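You operate a simulated robot arm through the tools that you are given. There is no shell and no other tool.

You run a simulated robot arm. Do the job below in one go: nothing can be reset, and whatever is moved stays where it is left.

JOB
Swing the lamp over, light it, stand both rings in the ring rest, then lamp off and back.

It is judged by the outcome, as a careful person would: the job done as asked, and still so three seconds after it is handed in. It fails if anything else is knocked over, pushed out of place, dropped, spilled or broken.

ROBOT AND FRAMES
A 6-joint arm with a fingered hand, fixed in place. Base frame: the origin is at the foot of the arm, x ahead of it, y to its left, z up. Units: mm, rad, N and s.
With the tool pointing down near the work surface it reaches from about 120 to 820 mm from the base axis. Its first joint turns from -2.897 to 2.897 rad. Payload 5 kg.
Tool frame: the origin (TCP) lies between the finger pads and is the grasp point; the fingertips stand 36 mm ahead of it; z points along the fingers, y is the line along which they close. The gripper opens to 120 mm. The gripper's body begins 42 mm behind the TCP. The gripper is a hand of 4 fingers: y runs from the thumb to the fingers, the wrist lies at [-19, -123, -211] in the tool frame.
Orientation is that of the tool frame in the base frame, as [roll, pitch, yaw] about the fixed x, y, z axes, in that order (R = Rz(yaw) Ry(pitch) Rx(roll)). With the fingers straight down and the wrist toward the robot, the tool's x, y and z point along [0, 1, 0], [1, 0, 0] and [0, 0, -1] of the base frame.

CONTROLS
- The arm moves only by the tool servo_tool. Its argument "deltas" is a list of rows, each a list of 6 numbers: the shift along the tool's x, y, z in units of 40 mm (1.0 is 40 mm), then the turn, a rotation vector about the tool's x, y, z in units of 5 degrees (1.0 is 5 degrees). In form: [[x, y, z, rx, ry, rz], ...]. A call has 1 to 20 rows; each row shifts and turns the commanded pose from where the row before left it, along the tool's axes as they then stand. A call with a number of a shift or a turn outside -1 to 1 is refused whole. Rows are played at 5 a second. More than 50 mm and 0.15 rad between two rows, and nothing of the call is played. A pose out of reach is approached as far as the arm can. The call stops where the force on the tool passes 50 N (or 10 N more than at its start, if that is more) or the arm is blocked; 0.2 s more then pass. In this call time passes only in rows, and 0.2 s behind the last. The reply holds the time, the measured pose of the TCP, the force on the tool along the base axes, the opening and the grip force, in the units named above and with some noise, with the torque about the TCP (base axes, N m) and any sound that the robot's microphone picked up.
- Cameras (640 x 400 px; columns grow to the right, rows downward): "scene" is fixed at [218.3, 639.5, 1603.6]; the picture's right is [-0.99, 0.15, 0.00], its down [0.06, 0.37, -0.93] and it looks along [-0.14, -0.92, -0.37] (base axes); focal length 344 px, centre (320, 200). "wrist" rides on the gripper at [73, -101, -142] in the tool frame; the picture's right is [-0.79, 0.29, -0.54], its down [-0.56, -0.70, 0.44] and it looks along [-0.25, 0.65, 0.71] (tool axes); focal length 280 px, centre (320, 200). There is no depth. A picture from a camera that has moved, and an enlarged one, comes with that camera's place and axes in the base frame and with its lens. The place of the scene camera against the robot may be out by one fixed shift of up to 25 mm in any direction.
- camera(camera): a new picture of that camera. It takes no simulated time.
- slide_trunk(by): slides the trunk up (or, below 0, down) by that many mm; the arm rides with it, the base frame stays. It gives what a move gives, with no picture.
- finger_targets(index, middle, ring, thumb_bend, thumb_turn): sets how far each is bent, from 0 (flat) to 1 (curled in); at 0.3 the hand is open as for a grip, at 0.7 the pads meet at the TCP. One left out holds its place. A second passes; each finger stops where it meets its share of the squeeze, and holds until it gets a number again. It is the only way to open and close the hand. It gives what a move gives, with no picture; readings hold the bend of each and the force on the fingers (four entries, about 0 where the hand has none), thumb and palm. thumb_turn goes from beside the hand (0) to across from the fingers (1), as for a grip.
- close_up(camera, box): a new picture of the part [left, top, right, bottom] of that camera's present view, enlarged. It takes no simulated time.
- sign_off(): hands the job in; it is judged then, once.

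Nothing tells you positions but the pictures and the camera data. Unless the task says otherwise, let go and move clear before handing in.

The tools are called by a JSON object that holds its "op" and its "data". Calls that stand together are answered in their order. servo_tool: Moves the arm, as the interface text tells. Its arguments: {"type":"object","properties":{"deltas":{"type":"array","items":{"type":"array","items":{"type":"number"}}}},"required":["deltas"]} The other tools are called the same way: slide_trunk (by) slides the trunk up or down; finger_targets (index, middle, ring, thumb_bend, thumb_turn) moves the fingers one by one; camera (camera) takes a picture; close_up (camera, box) takes an enlarged picture of a part of a camera's view; sign_off () hands the job in.

At the start:

```text
time: 0.0
tcp_pos: [163.2, -697.3, 1442.9]
ee_rot: [3.14, 0.0, 1.57]
contact_force: [0.3, 0.3, -0.5]
ft_torque: [0.01, 0.03, -0.04]
opening: 119.7
finger_force: 0.0
shape: jaw
bend: [0.3, 0.3, 0.3, 0.3, 0.98]
finger forces: [0.0, 0.1, 0.1, 0.0, 0.0, 0.0]
trunk travel left (down, up): [-724.0, 116.0]
```

scene: 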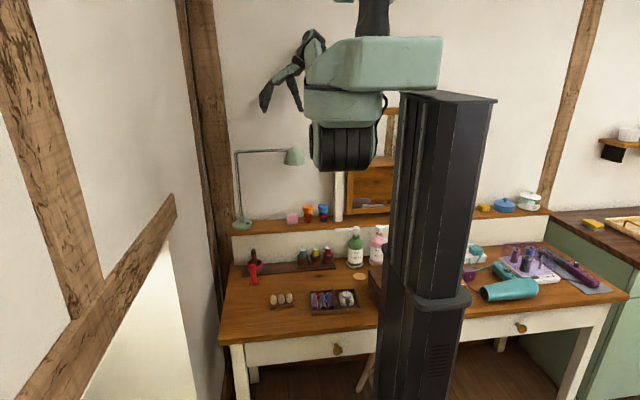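
wrist: 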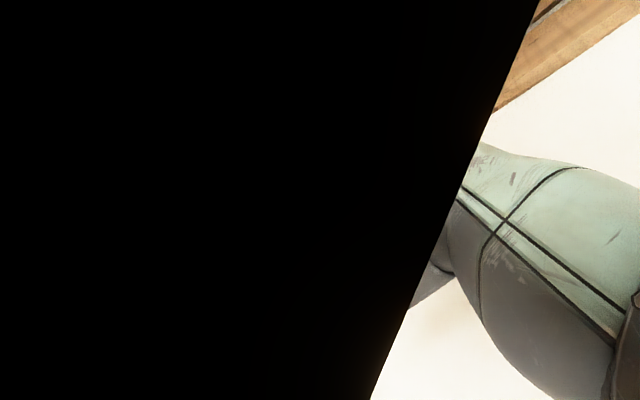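

I see a dressing table behind the robot's trunk, with a green desk lamp at the left of its shelf and several trays and bottles on the top. I'll look closer before moving anything.

{"op": "close_up", "data": {"camera": "scene", "box": [220, 130, 400, 242]}}

{"op": "close_up", "data": {"camera": "scene", "box": [220, 230, 400, 342]}}

{"op": "close_up", "data": {"camera": "scene", "box": [440, 180, 640, 305]}}

```text
3.56 times, centred on (310, 186) of scene
camera zoom: at [218.3, 639.5, 1603.6], right [-0.99, 0.15, 0.0], down [0.06, 0.37, -0.93], along [-0.14, -0.92, -0.37], focal length 1222 px, centre (356, 250)
```

zoom: 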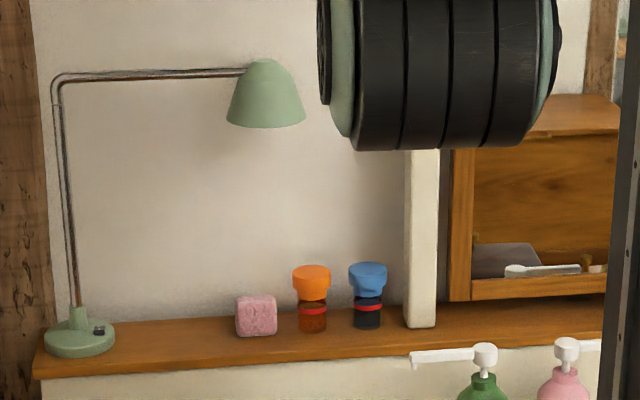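

```text
3.56 times, centred on (310, 286) of scene
camera zoom: at [218.3, 639.5, 1603.6], right [-0.99, 0.15, 0.0], down [0.06, 0.37, -0.93], along [-0.14, -0.92, -0.37], focal length 1222 px, centre (356, -106)
```

zoom: 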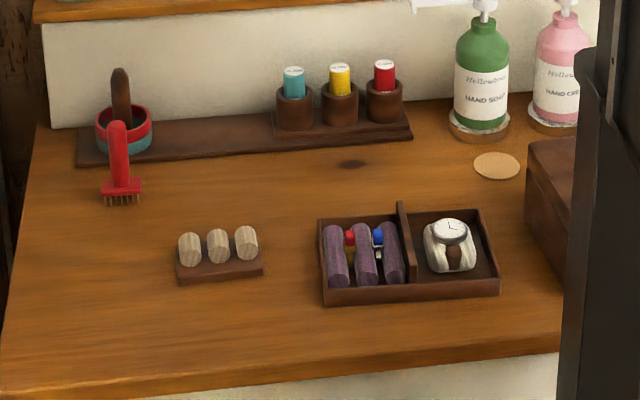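

```text
3.20 times, centred on (540, 242) of scene
camera zoom: at [218.3, 639.5, 1603.6], right [-0.99, 0.15, 0.0], down [0.06, 0.37, -0.93], along [-0.14, -0.92, -0.37], focal length 1100 px, centre (-384, 64)
```

zoom: 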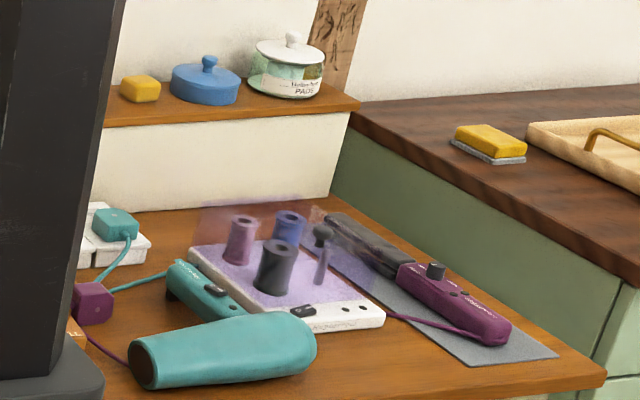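

There seem to be two rings with coloured stones among the purple rolls in the dark tray, and a small wooden block with three pale lumps. I'll zoom in on both and on the lamp base.

{"op": "close_up", "data": {"camera": "scene", "box": [300, 280, 364, 320]}}

{"op": "close_up", "data": {"camera": "scene", "box": [256, 280, 304, 310]}}

{"op": "close_up", "data": {"camera": "scene", "box": [226, 205, 274, 235]}}

{"op": "close_up", "data": {"camera": "scene", "box": [230, 235, 294, 275]}}

```text
10.00 times, centred on (332, 300) of scene
camera zoom: at [218.3, 639.5, 1603.6], right [-0.99, 0.15, 0.0], down [0.06, 0.37, -0.93], along [-0.14, -0.92, -0.37], focal length 3436 px, centre (200, -800)
```

zoom: 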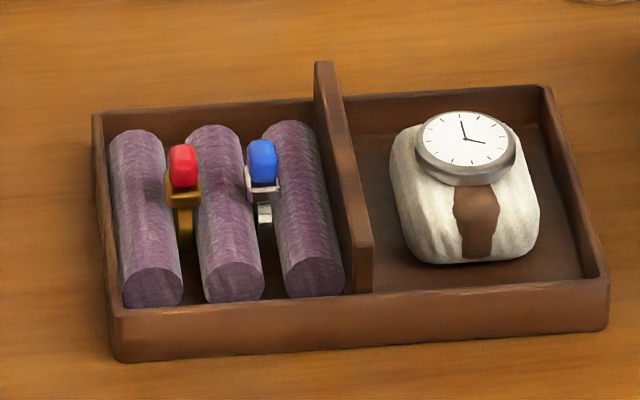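

```text
13.33 times, centred on (280, 295) of scene
camera zoom: at [218.3, 639.5, 1603.6], right [-0.99, 0.15, 0.0], down [0.06, 0.37, -0.93], along [-0.14, -0.92, -0.37], focal length 4581 px, centre (853, -1067)
```

zoom: 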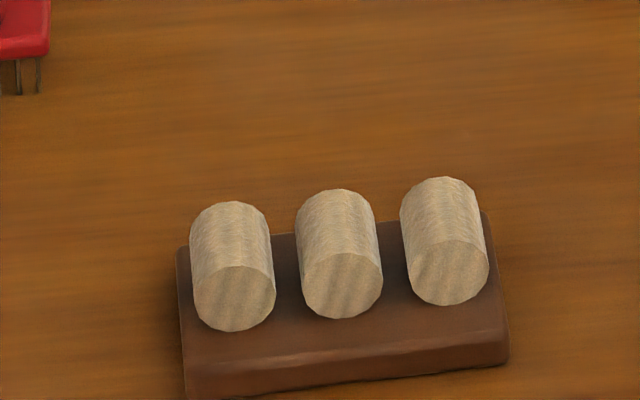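

```text
13.33 times, centred on (250, 220) of scene
camera zoom: at [218.3, 639.5, 1603.6], right [-0.99, 0.15, 0.0], down [0.06, 0.37, -0.93], along [-0.14, -0.92, -0.37], focal length 4581 px, centre (1253, -67)
```

zoom: 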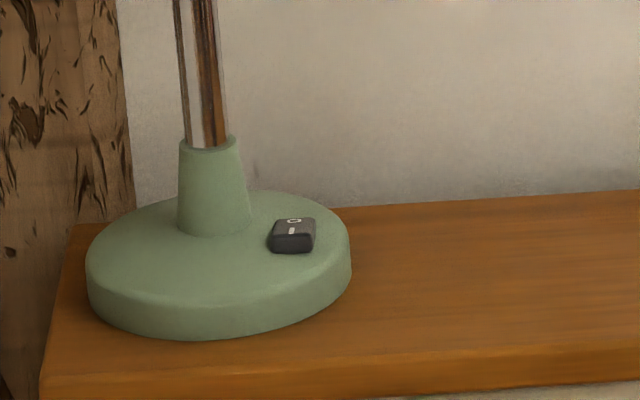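

```text
10.00 times, centred on (262, 255) of scene
camera zoom: at [218.3, 639.5, 1603.6], right [-0.99, 0.15, 0.0], down [0.06, 0.37, -0.93], along [-0.14, -0.92, -0.37], focal length 3436 px, centre (900, -350)
```

zoom: 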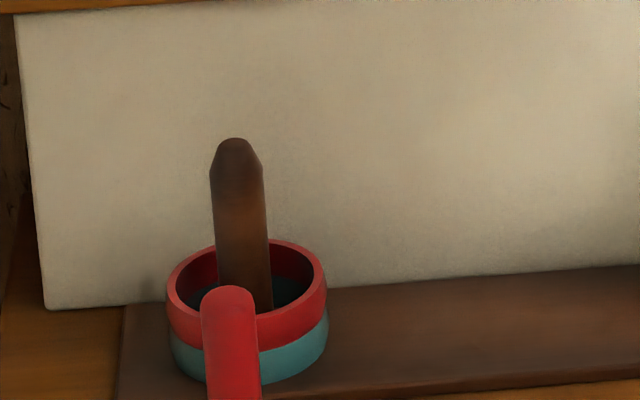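

The rings (red and blue stones) stand between the purple rolls in the tray, the pale three-roll block is the empty ring rest, and the lamp arm currently points to the right with its switch on the base. First I'll draw the hand back from the lamp a little and see what the wrist camera shows.

{"op": "servo_tool", "data": {"deltas": [[1, 0, 0, 0, 0, 0], [1, 0, 0, 0, 0, 0], [1, 0, 0, 0, 0, 0], [1, 0, 0, 0, 0, 0]]}}

{"op": "camera", "data": {"camera": "wrist"}}

{"op": "camera", "data": {"camera": "scene"}}

```text
time: 1.0
tcp_pos: [159.5, -688.4, 1473.8]
ee_rot: [-3.14, 0.0, 1.571]
contact_force: [-0.6, 1.0, 0.0]
ft_torque: [-0.03, -0.02, 0.0]
opening: 119.6
finger_force: 0.1
shape: jaw
bend: [0.3, 0.3, 0.3, 0.3, 0.98]
finger forces: [0.0, 0.0, 0.0, 0.1, 0.0, 0.1]
out of reach, approached as far as the arm can: row 1, 2, 3, 4
trunk travel left (down, up): [-724.0, 116.0]
```

```text
taken
camera wrist: at [58.4, -615.1, 1616.9], right [0.29, -0.79, 0.54], down [-0.7, -0.56, -0.44], along [0.65, -0.25, -0.71], focal length 280 px, centre (320, 200)
```

wrist: 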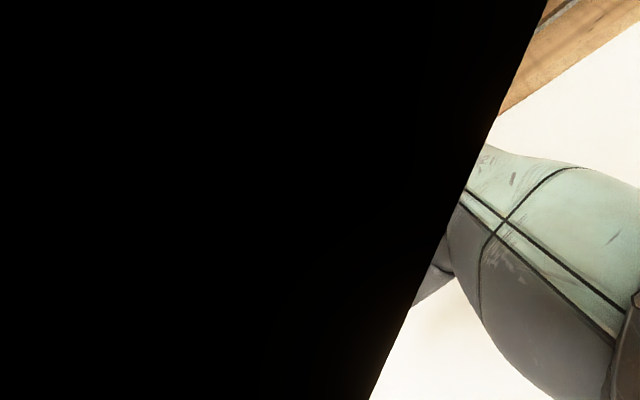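

```text
taken
```

scene: 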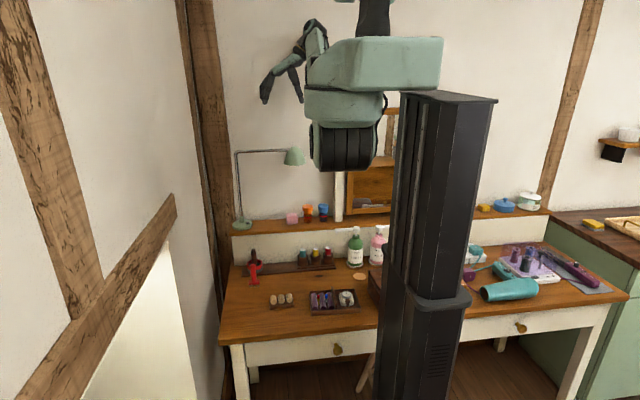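

The arm cannot draw in at this height; it only crept upward. The lamp head is roughly 180 mm below the fingertips, so I'll lower by about 80 mm and try drawing back again.

{"op": "servo_tool", "data": {"deltas": [[0, 0, 1, 0, 0, 0], [0, 0, 1, 0, 0, 0]]}}

```text
time: 1.6
tcp_pos: [161.4, -702.7, 1395.6]
ee_rot: [3.141, 0.0, 1.571]
contact_force: [-0.3, 0.3, 1.0]
ft_torque: [0.0, 0.0, 0.0]
opening: 119.5
finger_force: 0.0
shape: jaw
bend: [0.3, 0.3, 0.3, 0.3, 0.98]
finger forces: [0.0, 0.0, 0.0, 0.1, 0.0, 0.2]
out of reach, approached as far as the arm can: row 1, 2
trunk travel left (down, up): [-724.0, 116.0]
```

The limit looks like the wrist's twist rather than distance, since the hand is turned sideways to the reach direction. I'll turn the hand about its own axis toward the natural "wrist toward the robot" direction, staying above lamp height.

{"op": "servo_tool", "data": {"deltas": [[0, 0, 0, 0, 0, 1], [0, 0, 0, 0, 0, 1], [0, 0, 0, 0, 0, 1], [0, 0, 0, 0, 0, 1], [0, 0, 0, 0, 0, 1], [0, 0, 0, 0, 0, 1], [0, 0, 0, 0, 0, 1], [0, 0, 0, 0, 0, 1]]}}

{"op": "camera", "data": {"camera": "scene"}}

{"op": "camera", "data": {"camera": "wrist"}}

```text
time: 3.4
tcp_pos: [162.2, -703.6, 1394.6]
ee_rot: [-3.141, 0.0, 0.87]
contact_force: [0.1, -0.2, -1.4]
ft_torque: [-0.02, 0.01, 0.0]
opening: 119.6
finger_force: 0.1
shape: jaw
bend: [0.3, 0.3, 0.3, 0.3, 0.98]
finger forces: [0.1, 0.1, 0.1, 0.1, 0.0, 0.1]
out of reach, approached as far as the arm can: row 2
trunk travel left (down, up): [-724.0, 116.0]
```

```text
taken
```

scene: 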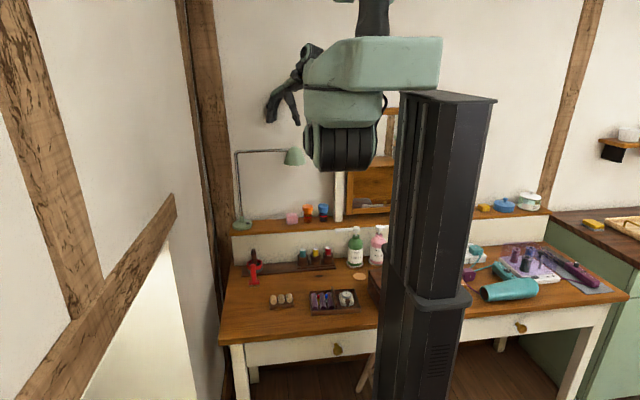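

```text
taken
camera wrist: at [131.2, -583.7, 1537.3], right [-0.29, -0.79, 0.54], down [-0.9, 0.02, -0.44], along [0.34, -0.61, -0.71], focal length 280 px, centre (320, 200)
```

wrist: 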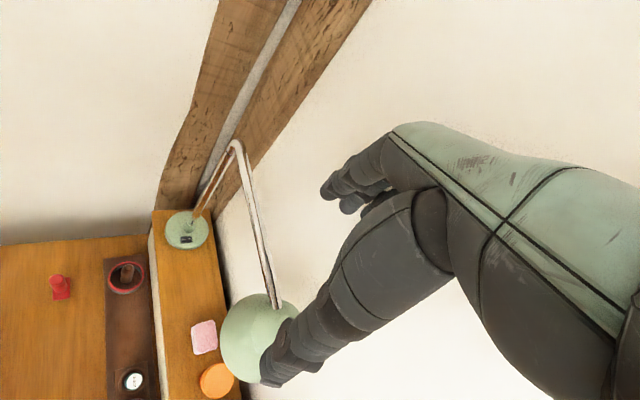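

The wrist camera is clear now. Triangulating the two views puts the lamp post near (347, -715), the lamp base top near z 964, the lamp head near (135, -705, 1290) and the table near z 785. I'll finish turning the hand so the wrist faces the robot, then draw back.

{"op": "servo_tool", "data": {"deltas": [[0, 0, -0.5, 0, 0, 1], [0, 0, 0, 0, 0, 1], [0, 0, 0, 0, 0, 1], [0, 0, 0, 0, 0, 1], [0, 0, 0, 0, 0, 1], [0, 0, 0, 0, 0, 1], [0, 0, 0, 0, 0, 1], [0, 0, 0, 0, 0, 1]]}}

{"op": "servo_tool", "data": {"deltas": [[0, -1, 0, 0, 0, 0], [0, -1, 0, 0, 0, 0], [0, -1, 0, 0, 0, 0]]}}

{"op": "camera", "data": {"camera": "wrist"}}

{"op": "camera", "data": {"camera": "scene"}}

```text
time: 5.2
tcp_pos: [162.4, -705.8, 1415.1]
ee_rot: [3.139, 0.002, 0.173]
contact_force: [0.0, 0.5, -0.5]
ft_torque: [0.01, 0.01, -0.02]
opening: 119.5
finger_force: 0.0
shape: jaw
bend: [0.3, 0.3, 0.3, 0.3, 0.98]
finger forces: [0.0, 0.0, 0.0, 0.0, 0.1, 0.0]
trunk travel left (down, up): [-724.0, 116.0]
```

```text
time: 6.0
tcp_pos: [149.8, -696.8, 1379.9]
ee_rot: [-3.142, 0.0, 0.174]
contact_force: [-0.7, 0.6, 0.3]
ft_torque: [-0.02, -0.01, -0.01]
opening: 119.5
finger_force: 0.1
shape: jaw
bend: [0.3, 0.3, 0.3, 0.3, 0.98]
finger forces: [0.0, 0.1, 0.0, 0.1, 0.0, 0.0]
out of reach, approached as far as the arm can: row 1, 2, 3
trunk travel left (down, up): [-724.0, 116.0]
```

```text
taken
camera wrist: at [204.6, -584.0, 1522.8], right [-0.73, -0.42, 0.54], down [-0.67, 0.59, -0.44], along [-0.13, -0.69, -0.71], focal length 280 px, centre (320, 200)
```

wrist: 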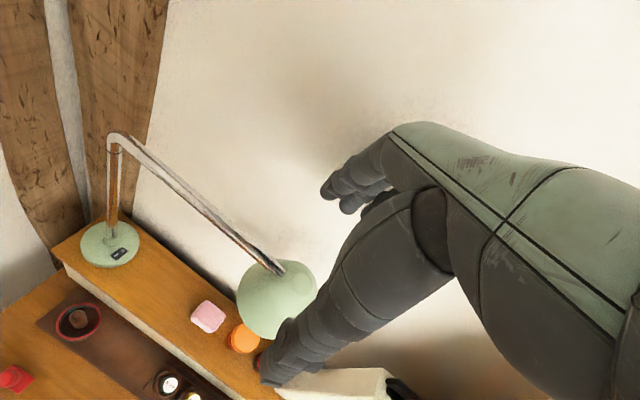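

```text
taken
```

scene: 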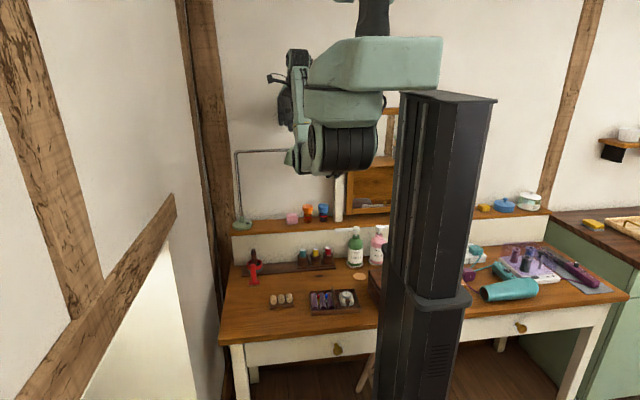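

Still at the inner limit: the hand is too high relative to the arm's shoulder. The lamp head is right beneath, so I'll raise the trunk and then lower the hand relative to it, which keeps the hand above the lamp.

{"op": "slide_trunk", "data": {"by": 110}}

{"op": "servo_tool", "data": {"deltas": [[0, 0, 1, 0, 0, 0], [0, 0, 1, 0, 0, 0], [0, 0, 0.5, 0, 0, 0]]}}

{"op": "servo_tool", "data": {"deltas": [[0, -1, 0, 0, 0, 0], [0, -1, 0, 0, 0, 0]]}}

```text
time: 7.4
tcp_pos: [150.2, -696.9, 1491.0]
ee_rot: [-3.141, -0.001, 0.174]
contact_force: [-0.2, 0.4, 0.2]
ft_torque: [0.02, 0.0, 0.0]
opening: 119.6
finger_force: 0.0
shape: jaw
bend: [0.3, 0.3, 0.3, 0.3, 0.98]
finger forces: [0.0, 0.0, 0.0, 0.0, 0.0, 0.0]
trunk travel left (down, up): [-834.0, 6.0]
```

```text
time: 8.2
tcp_pos: [150.3, -696.6, 1390.6]
ee_rot: [3.139, 0.0, 0.174]
contact_force: [-0.3, -0.3, -0.3]
ft_torque: [0.01, 0.03, 0.02]
opening: 119.6
finger_force: 0.2
shape: jaw
bend: [0.3, 0.3, 0.3, 0.3, 0.98]
finger forces: [0.0, 0.1, 0.0, 0.0, 0.0, 0.0]
trunk travel left (down, up): [-834.0, 6.0]
```

```text
time: 8.8
tcp_pos: [137.2, -633.8, 1378.1]
ee_rot: [3.133, 0.001, 0.175]
contact_force: [0.1, 0.6, 0.9]
ft_torque: [-0.03, 0.03, -0.02]
opening: 119.7
finger_force: 0.0
shape: jaw
bend: [0.3, 0.3, 0.3, 0.3, 0.98]
finger forces: [0.0, 0.0, 0.0, 0.0, 0.0, 0.0]
out of reach, approached as far as the arm can: row 2
trunk travel left (down, up): [-834.0, 6.0]
```

That worked. I'll keep stepping back with small drops.

{"op": "servo_tool", "data": {"deltas": [[0, -0.8, 0.3, 0, 0, 0], [0, -0.8, 0.3, 0, 0, 0], [0, -0.8, 0.3, 0, 0, 0]]}}

```text
time: 9.6
tcp_pos: [123.7, -568.4, 1308.9]
ee_rot: [3.137, 0.0, 0.176]
contact_force: [0.5, -0.5, 0.5]
ft_torque: [-0.02, 0.0, -0.02]
opening: 119.7
finger_force: 0.1
shape: jaw
bend: [0.3, 0.3, 0.3, 0.3, 0.98]
finger forces: [0.0, 0.1, 0.0, 0.0, 0.0, 0.0]
out of reach, approached as far as the arm can: row 1, 2, 3
trunk travel left (down, up): [-834.0, 6.0]
```

{"op": "servo_tool", "data": {"deltas": [[0, -0.5, 0.8, 0, 0, 0], [0, -0.5, 0.8, 0, 0, 0], [0, -0.5, 0.8, 0, 0, 0], [0, -0.5, 0.8, 0, 0, 0]]}}

{"op": "camera", "data": {"camera": "scene"}}

{"op": "camera", "data": {"camera": "wrist"}}

```text
time: 10.6
tcp_pos: [109.6, -489.6, 1180.8]
ee_rot: [3.139, -0.001, 0.175]
contact_force: [0.4, -0.2, -0.5]
ft_torque: [0.0, -0.03, -0.01]
opening: 119.9
finger_force: 0.1
shape: jaw
bend: [0.3, 0.3, 0.3, 0.3, 0.98]
finger forces: [0.0, 0.0, 0.0, 0.1, 0.0, 0.0]
trunk travel left (down, up): [-834.0, 6.0]
```

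```text
taken
```

scene: 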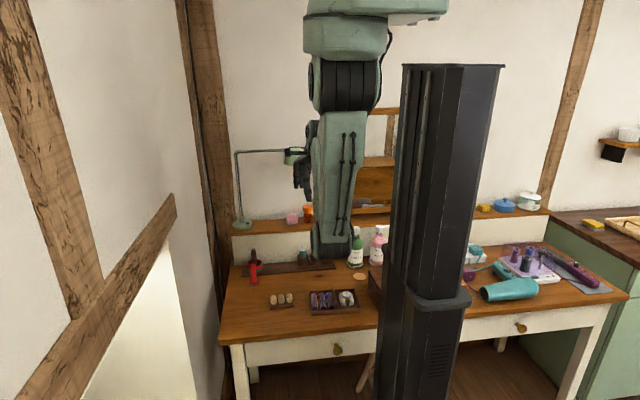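

```text
taken
camera wrist: at [164.6, -376.8, 1323.5], right [-0.73, -0.42, 0.54], down [-0.67, 0.59, -0.44], along [-0.13, -0.69, -0.71], focal length 280 px, centre (320, 200)
```

wrist: 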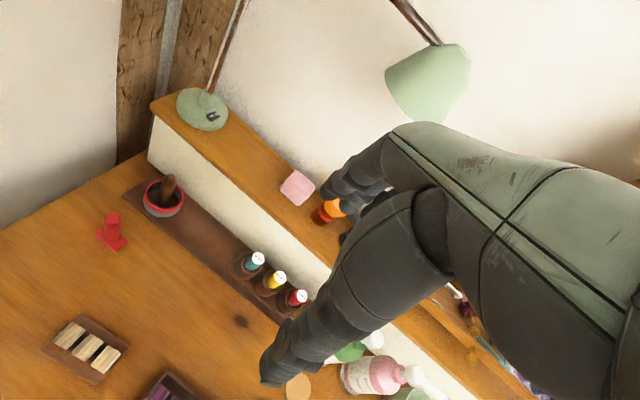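

The hand is now clear of the lamp. From two wrist views: lamp tube from its corner at about (354, -720, 1251) to the head at (147, -728, 1253), lamp base top at (360, -724, 932), ring rest at about (212, -385), rings at about (82, -365) and (54, -364), and the table near z 770. Next I'll tilt the hand forward so it points at the wall, ready to take the lamp tube between fingers and thumb from the front.

{"op": "servo_tool", "data": {"deltas": [[0.4, 0, 0, -1, 0, 0], [0.4, 0, 0, -1, 0, 0], [0.4, 0, 0, -1, 0, 0], [0.4, 0, 0, -1, 0, 0], [0.4, 0, 0, -1, 0, 0], [0.4, 0, 0, -1, 0, 0], [0.4, 0, 0, -1, 0, 0], [0.4, 0, 0, -1, 0, 0], [0.4, 0, 0, -1, 0, 0]]}}

{"op": "camera", "data": {"camera": "wrist"}}

{"op": "camera", "data": {"camera": "scene"}}

```text
time: 12.6
tcp_pos: [251.2, -467.5, 1182.1]
ee_rot: [2.355, 0.0, 0.173]
contact_force: [0.2, 0.5, -0.6]
ft_torque: [0.0, 0.01, -0.01]
opening: 119.8
finger_force: 0.0
shape: jaw
bend: [0.3, 0.3, 0.3, 0.3, 0.98]
finger forces: [0.0, 0.1, 0.0, 0.1, 0.0, 0.0]
trunk travel left (down, up): [-834.0, 6.0]
```

```text
taken
camera wrist: at [293.5, -284.2, 1210.2], right [-0.81, 0.04, 0.59], down [-0.58, 0.08, -0.81], along [-0.08, -1.0, -0.04], focal length 280 px, centre (320, 200)
```

wrist: 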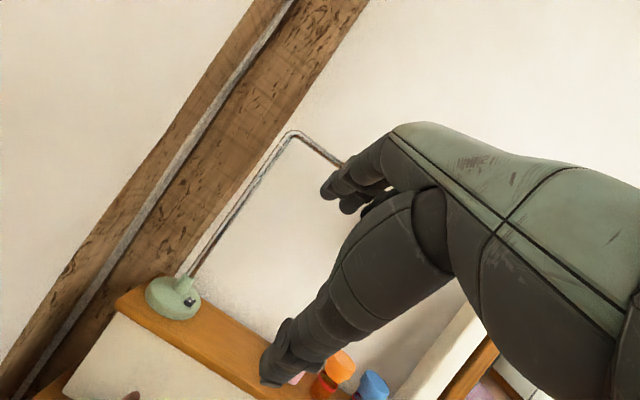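

```text
taken
```

scene: 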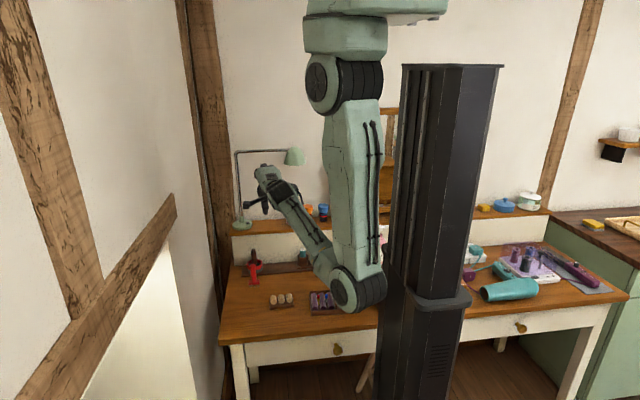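

{"op": "close_up", "data": {"camera": "wrist", "box": [100, 230, 356, 390]}}

{"op": "close_up", "data": {"camera": "wrist", "box": [240, 100, 400, 200]}}

{"op": "close_up", "data": {"camera": "scene", "box": [226, 130, 322, 230]}}

```text
2.50 times, centred on (228, 310) of wrist
camera zoom: at [293.5, -284.2, 1210.2], right [-0.81, 0.04, 0.59], down [-0.58, 0.08, -0.81], along [-0.08, -1.0, -0.04], focal length 701 px, centre (550, -75)
```

zoom: 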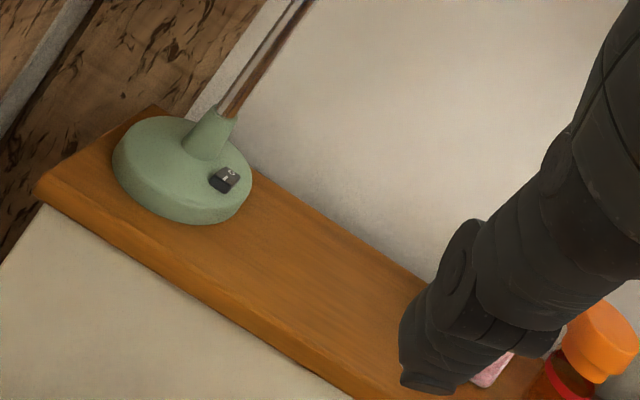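

```text
4.00 times, centred on (320, 150) of wrist
camera zoom: at [293.5, -284.2, 1210.2], right [-0.81, 0.04, 0.59], down [-0.58, 0.08, -0.81], along [-0.08, -1.0, -0.04], focal length 1122 px, centre (320, 400)
```

zoom: 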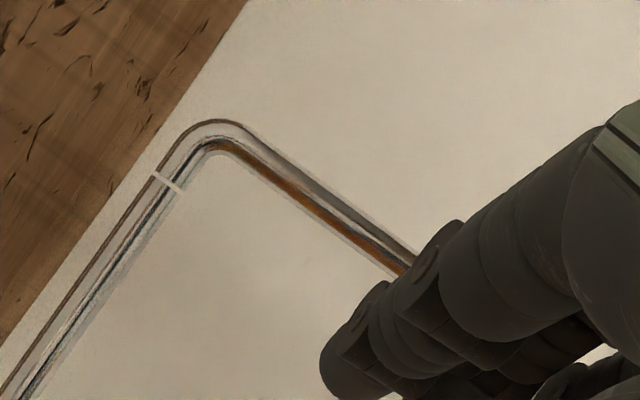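

```text
4.00 times, centred on (274, 180) of scene
camera zoom: at [218.3, 639.5, 1603.6], right [-0.99, 0.15, 0.0], down [0.06, 0.37, -0.93], along [-0.14, -0.92, -0.37], focal length 1374 px, centre (504, 280)
```

zoom: 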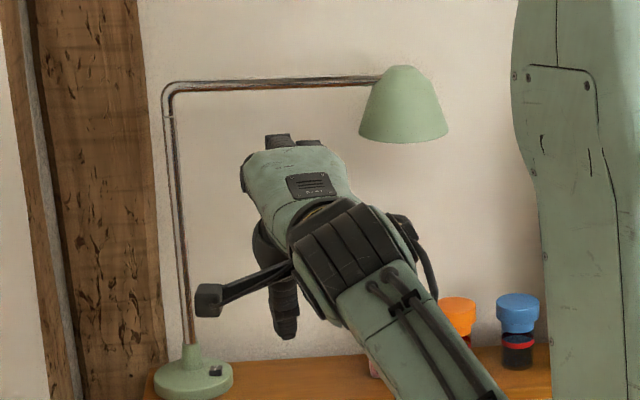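

The wall is near y -800, leaving room behind the tube. A single extended index finger used as a peg would serve to hook the lamp tube and also press the switch, so I'll curl the other fingers and look at the hand.

{"op": "finger_targets", "data": {"index": 0.3, "middle": 1.0, "ring": 1.0, "thumb_bend": 0.3, "thumb_turn": 0.0}}

{"op": "camera", "data": {"camera": "wrist"}}

{"op": "close_up", "data": {"camera": "scene", "box": [226, 130, 322, 230]}}

```text
time: 13.6
tcp_pos: [250.1, -466.3, 1181.1]
ee_rot: [2.353, 0.0, 0.174]
contact_force: [-0.1, -0.4, 0.0]
ft_torque: [0.02, 0.0, 0.0]
opening: 171.8
finger_force: 0.1
shape: fingers
bend: [0.3, 1.0, 1.0, 0.3, 0.0]
finger forces: [0.1, 0.0, 0.0, 0.0, 0.0, 0.0]
trunk travel left (down, up): [-834.0, 6.0]
```

```text
taken
camera wrist: at [293.2, -284.5, 1210.3], right [-0.81, 0.04, 0.59], down [-0.58, 0.08, -0.81], along [-0.08, -1.0, -0.04], focal length 280 px, centre (320, 200)
```

wrist: 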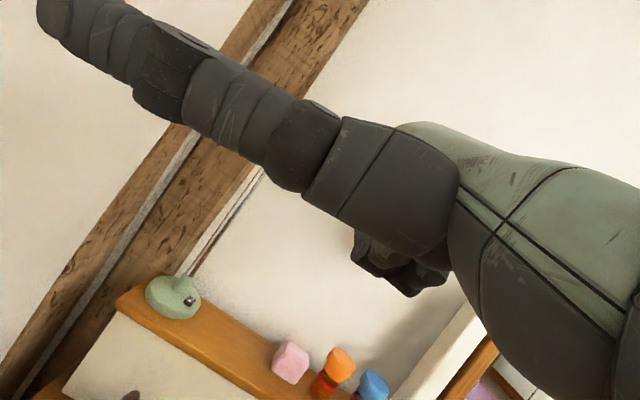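

```text
4.00 times, centred on (274, 180) of scene
camera zoom: at [218.3, 639.5, 1603.6], right [-0.99, 0.15, 0.0], down [0.06, 0.37, -0.93], along [-0.14, -0.92, -0.37], focal length 1374 px, centre (504, 280)
```

zoom: 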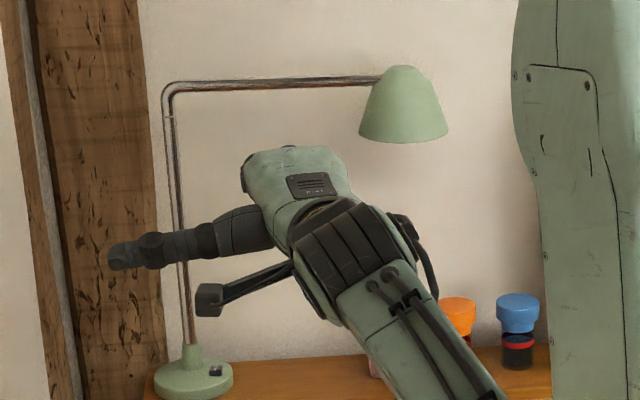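

With the thumb turned aside it sticks out a lot. I'll instead bring it across and curl it into the palm, then look again.

{"op": "finger_targets", "data": {"thumb_bend": 1.0, "thumb_turn": 0.98}}

{"op": "camera", "data": {"camera": "wrist"}}

{"op": "close_up", "data": {"camera": "scene", "box": [226, 130, 322, 230]}}

```text
time: 14.6
tcp_pos: [251.6, -468.4, 1181.4]
ee_rot: [2.356, 0.0, 0.173]
contact_force: [0.0, 0.1, -0.4]
ft_torque: [-0.02, 0.0, -0.03]
opening: 37.2
finger_force: 0.1
shape: fingers
bend: [0.29, 1.0, 1.0, 0.99, 0.98]
finger forces: [0.0, 0.1, 0.0, 0.1, 0.0, 0.0]
trunk travel left (down, up): [-834.0, 6.0]
```

```text
taken
camera wrist: at [293.1, -284.5, 1210.2], right [-0.81, 0.04, 0.59], down [-0.58, 0.08, -0.81], along [-0.08, -1.0, -0.04], focal length 280 px, centre (320, 200)
```

wrist: 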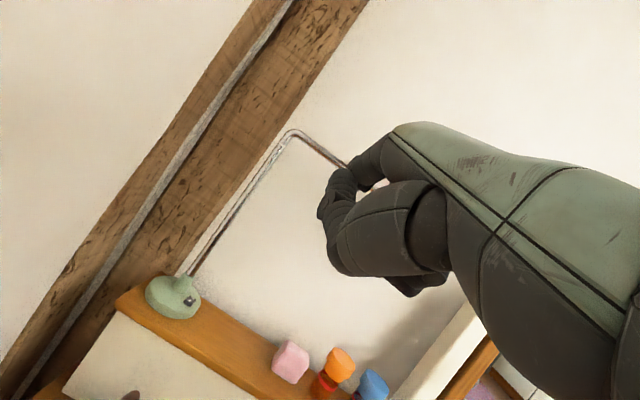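

```text
4.00 times, centred on (274, 180) of scene
camera zoom: at [218.3, 639.5, 1603.6], right [-0.99, 0.15, 0.0], down [0.06, 0.37, -0.93], along [-0.14, -0.92, -0.37], focal length 1374 px, centre (504, 280)
```

zoom: 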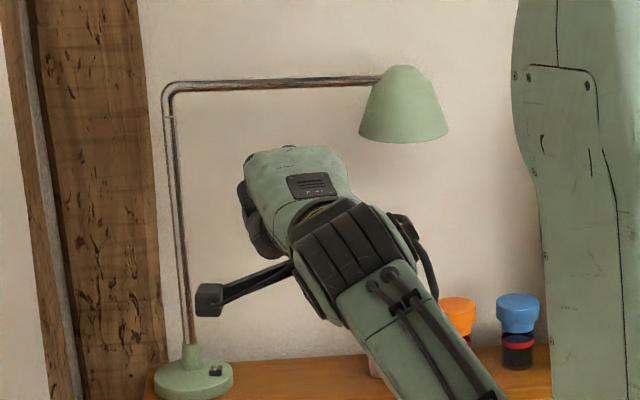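

{"op": "close_up", "data": {"camera": "wrist", "box": [280, 100, 472, 300]}}

{"op": "finger_targets", "data": {"index": 0.0}}

{"op": "close_up", "data": {"camera": "wrist", "box": [280, 100, 472, 300]}}

{"op": "close_up", "data": {"camera": "scene", "box": [226, 130, 322, 230]}}

```text
2.00 times, centred on (376, 200) of wrist
camera zoom: at [293.1, -284.5, 1210.2], right [-0.81, 0.04, 0.59], down [-0.58, 0.08, -0.81], along [-0.08, -1.0, -0.04], focal length 561 px, centre (208, 200)
```

zoom: 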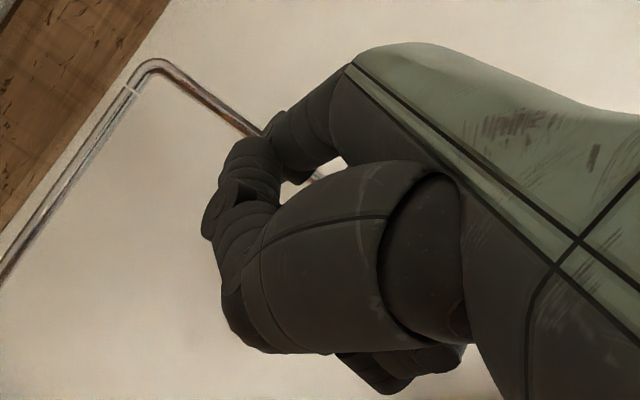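

```text
time: 15.6
tcp_pos: [251.5, -467.2, 1181.1]
ee_rot: [2.356, -0.001, 0.174]
contact_force: [-0.3, -0.2, -0.6]
ft_torque: [0.0, 0.02, 0.0]
opening: 58.5
finger_force: 0.0
shape: fingers
bend: [0.0, 1.0, 1.0, 1.0, 1.0]
finger forces: [0.0, 0.0, 0.0, 0.0, 0.0, 0.0]
trunk travel left (down, up): [-834.0, 6.0]
```

```text
2.00 times, centred on (376, 200) of wrist
camera zoom: at [293.1, -284.5, 1210.2], right [-0.81, 0.04, 0.59], down [-0.58, 0.08, -0.81], along [-0.08, -1.0, -0.04], focal length 561 px, centre (208, 200)
```

zoom: 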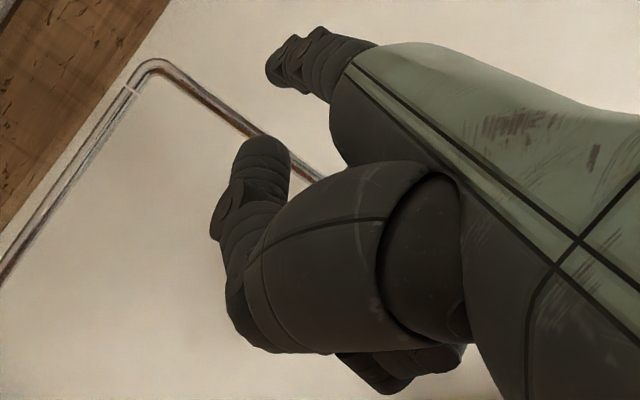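

```text
4.00 times, centred on (274, 180) of scene
camera zoom: at [218.3, 639.5, 1603.6], right [-0.99, 0.15, 0.0], down [0.06, 0.37, -0.93], along [-0.14, -0.92, -0.37], focal length 1374 px, centre (504, 280)
```

zoom: 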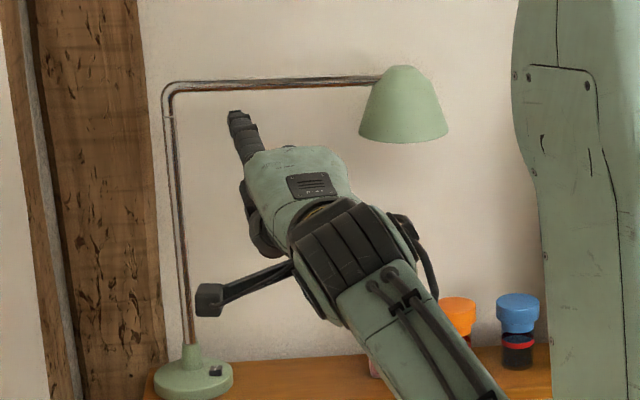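

The flat index points along the hand's own 45° axis, and at about 0.3 it points down as a peg with the middle and ring curled into the palm. I'll set index and thumb open and turn back to tool-down while rising above lamp height.

{"op": "finger_targets", "data": {"index": 0.3, "middle": 1.0, "ring": 1.0, "thumb_bend": 0.3}}

{"op": "servo_tool", "data": {"deltas": [[0, 0.5, -0.9, 0, 0, 0], [0, 0.5, -0.9, 0, 0, 0], [0, 0.5, -0.9, 0, 0, 0], [0, 0.5, -0.9, 0, 0, 0]]}}

{"op": "camera", "data": {"camera": "wrist"}}

```text
time: 16.6
tcp_pos: [249.8, -466.5, 1181.5]
ee_rot: [2.356, 0.0, 0.174]
contact_force: [0.6, 0.1, -0.5]
ft_torque: [0.01, 0.02, 0.0]
opening: 123.7
finger_force: 0.0
shape: fingers
bend: [0.3, 1.0, 1.0, 0.3, 0.96]
finger forces: [0.0, 0.1, 0.0, 0.0, 0.0, 0.0]
trunk travel left (down, up): [-834.0, 6.0]
```

```text
time: 17.6
tcp_pos: [255.0, -445.0, 1322.3]
ee_rot: [2.356, 0.001, 0.174]
contact_force: [0.9, -0.4, 0.9]
ft_torque: [0.05, 0.01, 0.0]
opening: 123.7
finger_force: 0.1
shape: fingers
bend: [0.3, 1.0, 1.0, 0.3, 0.96]
finger forces: [0.0, 0.0, 0.1, 0.1, 0.0, 0.0]
out of reach, approached as far as the arm can: row 4
trunk travel left (down, up): [-834.0, 6.0]
```

```text
taken
camera wrist: at [296.7, -261.2, 1351.8], right [-0.81, 0.04, 0.59], down [-0.58, 0.08, -0.81], along [-0.08, -1.0, -0.04], focal length 280 px, centre (320, 200)
```

wrist: 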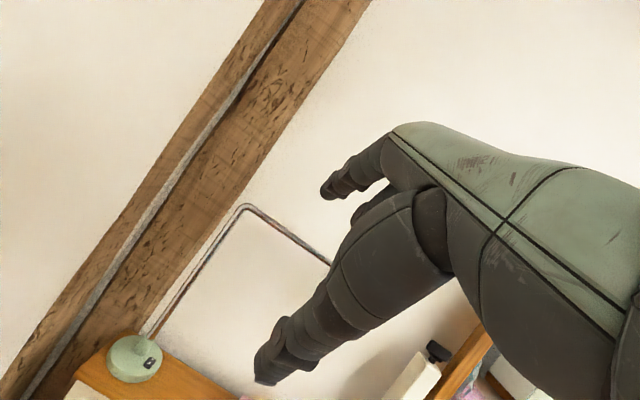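

{"op": "servo_tool", "data": {"deltas": [[-0.11, 0.39, 0.39, 1, 0, 0], [-0.11, 0.42, 0.354, 1, 0, 0], [-0.11, 0.45, 0.316, 1, 0, 0], [-0.11, 0.476, 0.275, 1, 0, 0], [-0.11, 0.498, 0.231, 1, 0, 0], [-0.11, 0.517, 0.187, 1, 0, 0], [-0.11, 0.531, 0.143, 1, 0, 0], [-0.11, 0.542, 0.094, 1, 0, 0], [-0.11, 0.548, 0.048, 1, 0, 0]]}}

{"op": "camera", "data": {"camera": "wrist"}}

{"op": "camera", "data": {"camera": "scene"}}

```text
time: 19.6
tcp_pos: [250.3, -645.7, 1323.2]
ee_rot: [-3.14, -0.002, 0.175]
contact_force: [0.2, 0.0, 0.3]
ft_torque: [0.03, 0.01, 0.01]
opening: 123.5
finger_force: 0.0
shape: fingers
bend: [0.3, 1.0, 1.0, 0.3, 0.96]
finger forces: [0.1, 0.0, 0.0, 0.1, 0.0, 0.0]
trunk travel left (down, up): [-834.0, 6.0]
```

```text
taken
camera wrist: at [304.8, -533.8, 1465.1], right [-0.73, -0.42, 0.54], down [-0.67, 0.59, -0.44], along [-0.13, -0.69, -0.72], focal length 280 px, centre (320, 200)
```

wrist: 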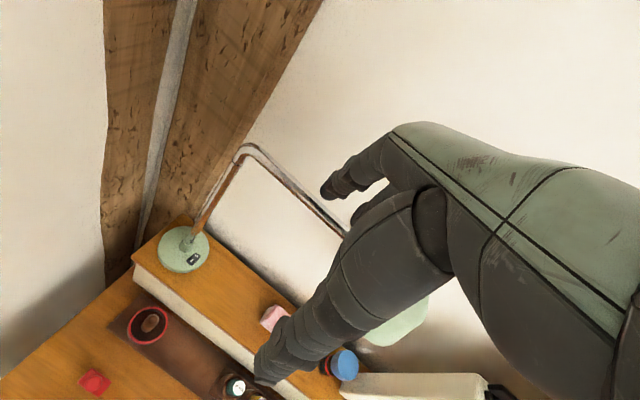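

```text
taken
```

scene: 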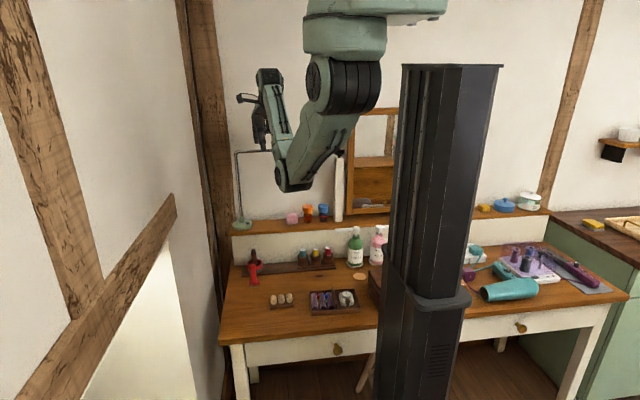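

{"op": "close_up", "data": {"camera": "scene", "box": [226, 60, 322, 160]}}

{"op": "close_up", "data": {"camera": "wrist", "box": [230, 110, 486, 270]}}

```text
4.00 times, centred on (274, 110) of scene
camera zoom: at [218.3, 639.5, 1603.6], right [-0.99, 0.15, 0.0], down [0.06, 0.37, -0.93], along [-0.14, -0.92, -0.37], focal length 1374 px, centre (504, 560)
```

zoom: 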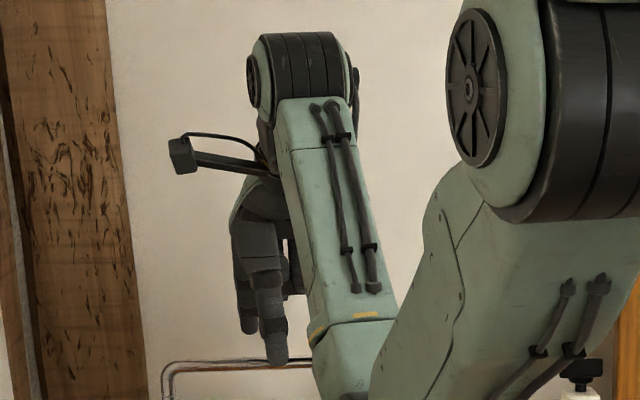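

```text
2.50 times, centred on (358, 190) of wrist
camera zoom: at [304.8, -533.8, 1465.1], right [-0.73, -0.42, 0.54], down [-0.67, 0.59, -0.44], along [-0.13, -0.69, -0.72], focal length 701 px, centre (225, 225)
```

zoom: 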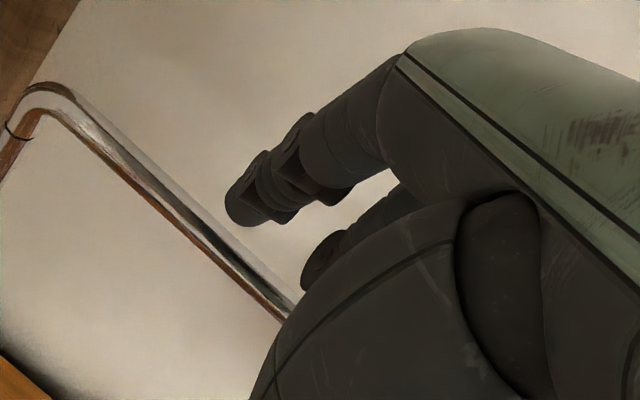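

The index tip sits about (10, 68, 36) ahead in the tool frame, and the tube runs at y about -728, z 1251 below it. I'll pass the index over the tube, then lower it in behind.

{"op": "servo_tool", "data": {"deltas": [[0, 0, -0.35, 0, 0, 0], [-0.1, 0.6, 0, 0, 0, 0], [-0.1, 0.55, 0, 0, 0, 0]]}}

{"op": "close_up", "data": {"camera": "wrist", "box": [230, 110, 486, 270]}}

{"op": "close_up", "data": {"camera": "scene", "box": [226, 60, 322, 160]}}

```text
time: 20.4
tcp_pos: [250.2, -691.8, 1337.1]
ee_rot: [-3.141, -0.001, 0.174]
contact_force: [0.3, -0.7, 0.5]
ft_torque: [0.01, 0.03, 0.02]
opening: 123.5
finger_force: 0.2
shape: fingers
bend: [0.3, 1.0, 1.0, 0.3, 0.96]
finger forces: [0.0, 0.1, 0.1, 0.0, 0.0, 0.0]
trunk travel left (down, up): [-834.0, 6.0]
```

```text
2.50 times, centred on (358, 190) of wrist
camera zoom: at [304.3, -579.7, 1478.8], right [-0.73, -0.42, 0.54], down [-0.67, 0.59, -0.44], along [-0.13, -0.69, -0.71], focal length 701 px, centre (225, 225)
```

zoom: 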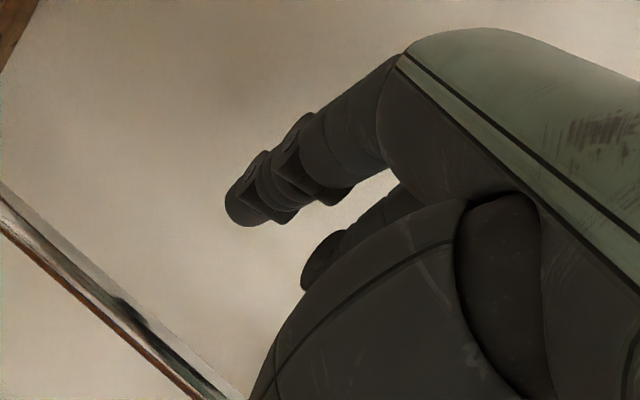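

```text
4.00 times, centred on (274, 110) of scene
camera zoom: at [218.3, 639.5, 1603.6], right [-0.99, 0.15, 0.0], down [0.06, 0.37, -0.93], along [-0.14, -0.92, -0.37], focal length 1374 px, centre (504, 560)
```

zoom: 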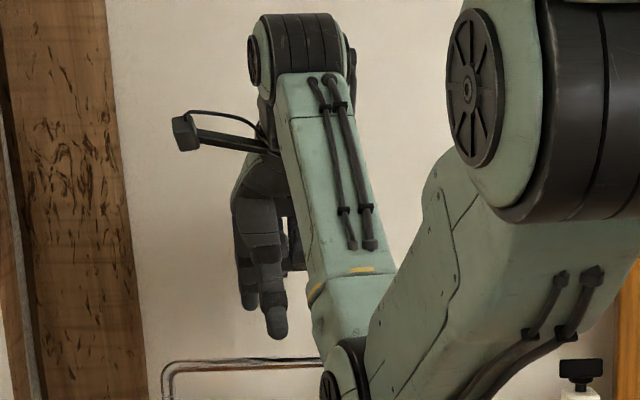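

{"op": "servo_tool", "data": {"deltas": [[0, 0, 0.5, 0, 0, 0], [0, 0, 0.5, 0, 0, 0], [0, 0, 0.4, 0, 0, 0], [0, 0, 0.4, 0, 0, 0]]}}

{"op": "camera", "data": {"camera": "wrist"}}

{"op": "close_up", "data": {"camera": "scene", "box": [226, 60, 322, 160]}}

```text
time: 21.4
tcp_pos: [248.7, -691.2, 1264.1]
ee_rot: [-3.141, 0.0, 0.173]
contact_force: [0.6, 0.2, 0.1]
ft_torque: [0.0, 0.02, -0.01]
opening: 123.7
finger_force: 0.0
shape: fingers
bend: [0.3, 1.0, 1.0, 0.3, 0.96]
finger forces: [0.0, 0.1, 0.0, 0.0, 0.1, 0.1]
trunk travel left (down, up): [-834.0, 6.0]
```

```text
taken
camera wrist: at [303.9, -578.7, 1407.0], right [-0.73, -0.42, 0.54], down [-0.67, 0.59, -0.44], along [-0.13, -0.69, -0.71], focal length 280 px, centre (320, 200)
```

wrist: 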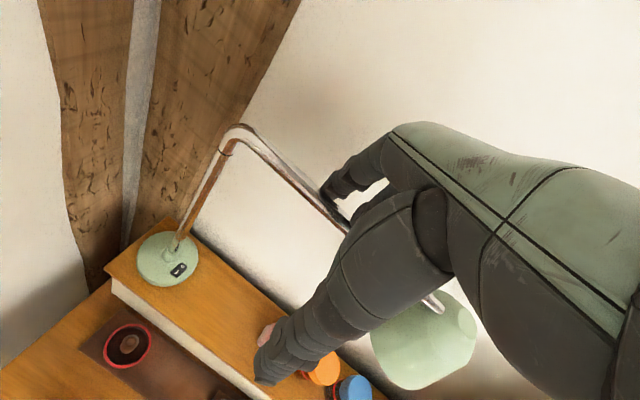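

```text
4.00 times, centred on (274, 110) of scene
camera zoom: at [218.3, 639.5, 1603.6], right [-0.99, 0.15, 0.0], down [0.06, 0.37, -0.93], along [-0.14, -0.92, -0.37], focal length 1374 px, centre (504, 560)
```

zoom: 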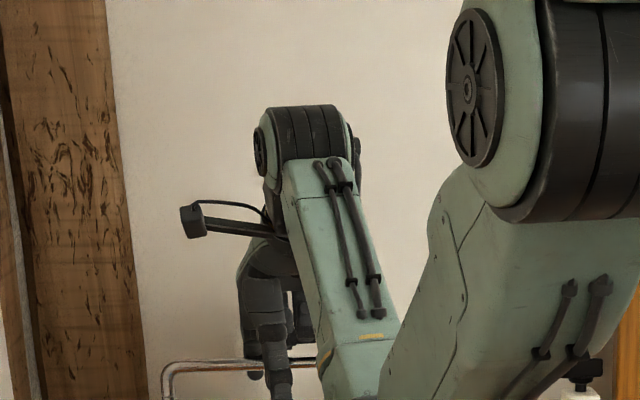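

{"op": "close_up", "data": {"camera": "wrist", "box": [270, 130, 430, 230]}}

{"op": "close_up", "data": {"camera": "scene", "box": [256, 130, 320, 170]}}

```text
4.00 times, centred on (350, 180) of wrist
camera zoom: at [303.9, -578.7, 1407.0], right [-0.73, -0.42, 0.54], down [-0.67, 0.59, -0.44], along [-0.13, -0.69, -0.71], focal length 1122 px, centre (200, 280)
```

zoom: 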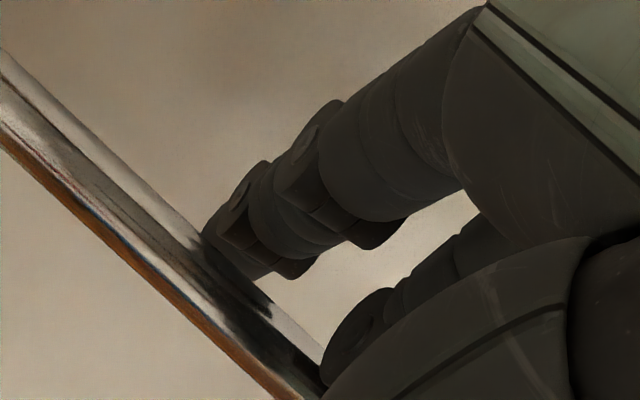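

```text
10.00 times, centred on (288, 150) of scene
camera zoom: at [218.3, 639.5, 1603.6], right [-0.99, 0.15, 0.0], down [0.06, 0.37, -0.93], along [-0.14, -0.92, -0.37], focal length 3436 px, centre (640, 700)
```

zoom: 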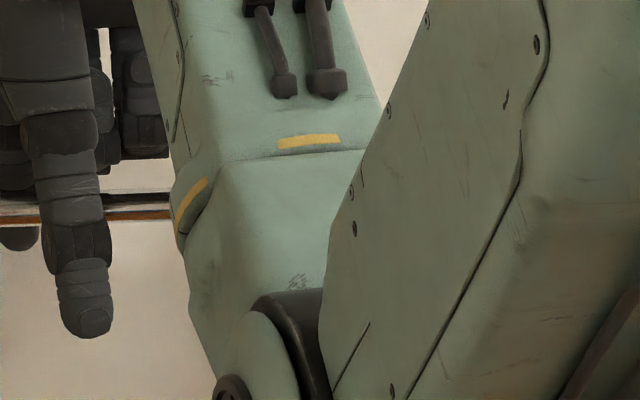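

The index is behind the tube with its tip below it. I'll drop another 10 mm for overlap and pull gently toward the robot until contact.

{"op": "servo_tool", "data": {"deltas": [[0, 0, 0.25, 0, 0, 0], [0.05, -0.295, 0, 0, 0, 0], [0.05, -0.295, 0, 0, 0, 0]]}}

{"op": "servo_tool", "data": {"deltas": [[0.05, -0.25, 0, 0, 0, 0], [0.05, -0.25, 0, 0, 0, 0]]}}

{"op": "camera", "data": {"camera": "wrist"}}

{"op": "camera", "data": {"camera": "scene"}}

```text
time: 22.2
tcp_pos: [250.3, -667.4, 1255.1]
ee_rot: [-3.14, -0.002, 0.175]
contact_force: [1.0, -2.2, 0.6]
ft_torque: [-0.01, 0.09, -0.15]
opening: 125.7
finger_force: 2.7
shape: fingers
bend: [0.29, 1.0, 1.0, 0.3, 0.96]
finger forces: [3.5, 2.6, 0.1, 0.0, 0.0, 0.1]
trunk travel left (down, up): [-834.0, 6.0]
```

```text
time: 22.8
tcp_pos: [250.9, -647.1, 1255.5]
ee_rot: [3.14, 0.0, 0.176]
contact_force: [4.1, -4.7, 7.3]
ft_torque: [-0.13, 0.1, -0.09]
opening: 129.0
finger_force: 8.0
shape: fingers
bend: [0.28, 1.0, 1.0, 0.3, 0.96]
finger forces: [7.2, 9.1, 0.0, 0.1, 0.1, 0.0]
trunk travel left (down, up): [-834.0, 6.0]
```

```text
taken
camera wrist: at [305.6, -533.3, 1398.2], right [-0.73, -0.42, 0.54], down [-0.67, 0.59, -0.44], along [-0.13, -0.69, -0.71], focal length 280 px, centre (320, 200)
```

wrist: 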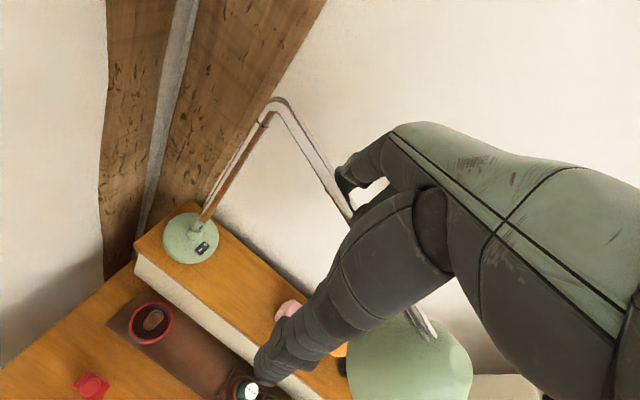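

```text
taken
```

scene: 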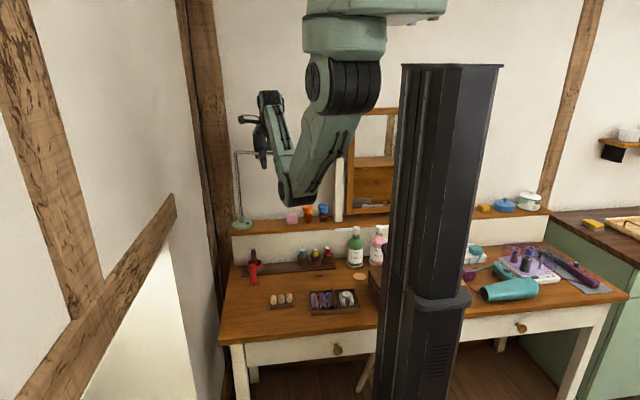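

The lamp arm is swinging cleanly at a few newtons. The curled middle finger is also touching the tube, so I'll raise slightly and turn the hand along with the arc.

{"op": "servo_tool", "data": {"deltas": [[0.065, -0.222, -0.15, 0, 0, 1], [0.213, -0.2, 0, 0, 0, 1], [0.2125, -0.2075, 0, 0, 0, 1]]}}

{"op": "camera", "data": {"camera": "wrist"}}

{"op": "close_up", "data": {"camera": "scene", "box": [216, 100, 344, 240]}}

```text
time: 23.6
tcp_pos: [267.0, -619.9, 1261.4]
ee_rot: [3.141, 0.0, -0.089]
contact_force: [0.1, -0.1, -0.4]
ft_torque: [-0.02, -0.03, -0.06]
opening: 124.2
finger_force: 0.5
shape: fingers
bend: [0.3, 1.0, 1.0, 0.3, 0.96]
finger forces: [0.7, 0.0, 0.0, 0.0, 0.1, 0.0]
trunk travel left (down, up): [-834.0, 6.0]
```

```text
taken
camera wrist: at [348.9, -525.4, 1403.4], right [-0.81, -0.22, 0.54], down [-0.5, 0.75, -0.44], along [-0.31, -0.63, -0.71], focal length 280 px, centre (320, 200)
```

wrist: 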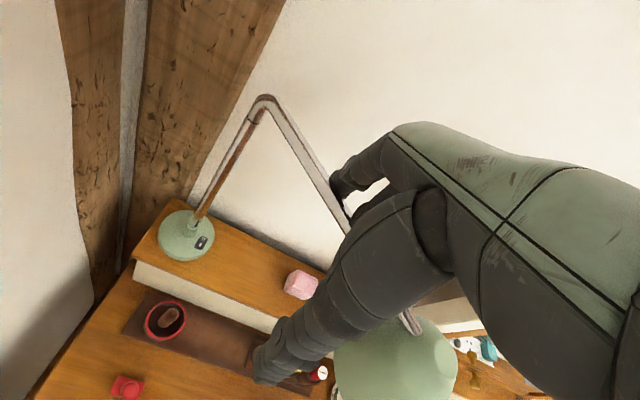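

```text
2.86 times, centred on (280, 170) of scene
camera zoom: at [218.3, 639.5, 1603.6], right [-0.99, 0.15, 0.0], down [0.06, 0.37, -0.93], along [-0.14, -0.92, -0.37], focal length 982 px, centre (434, 286)
```

zoom: 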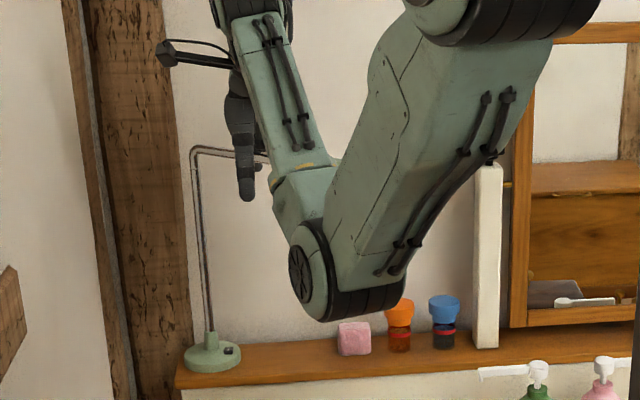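

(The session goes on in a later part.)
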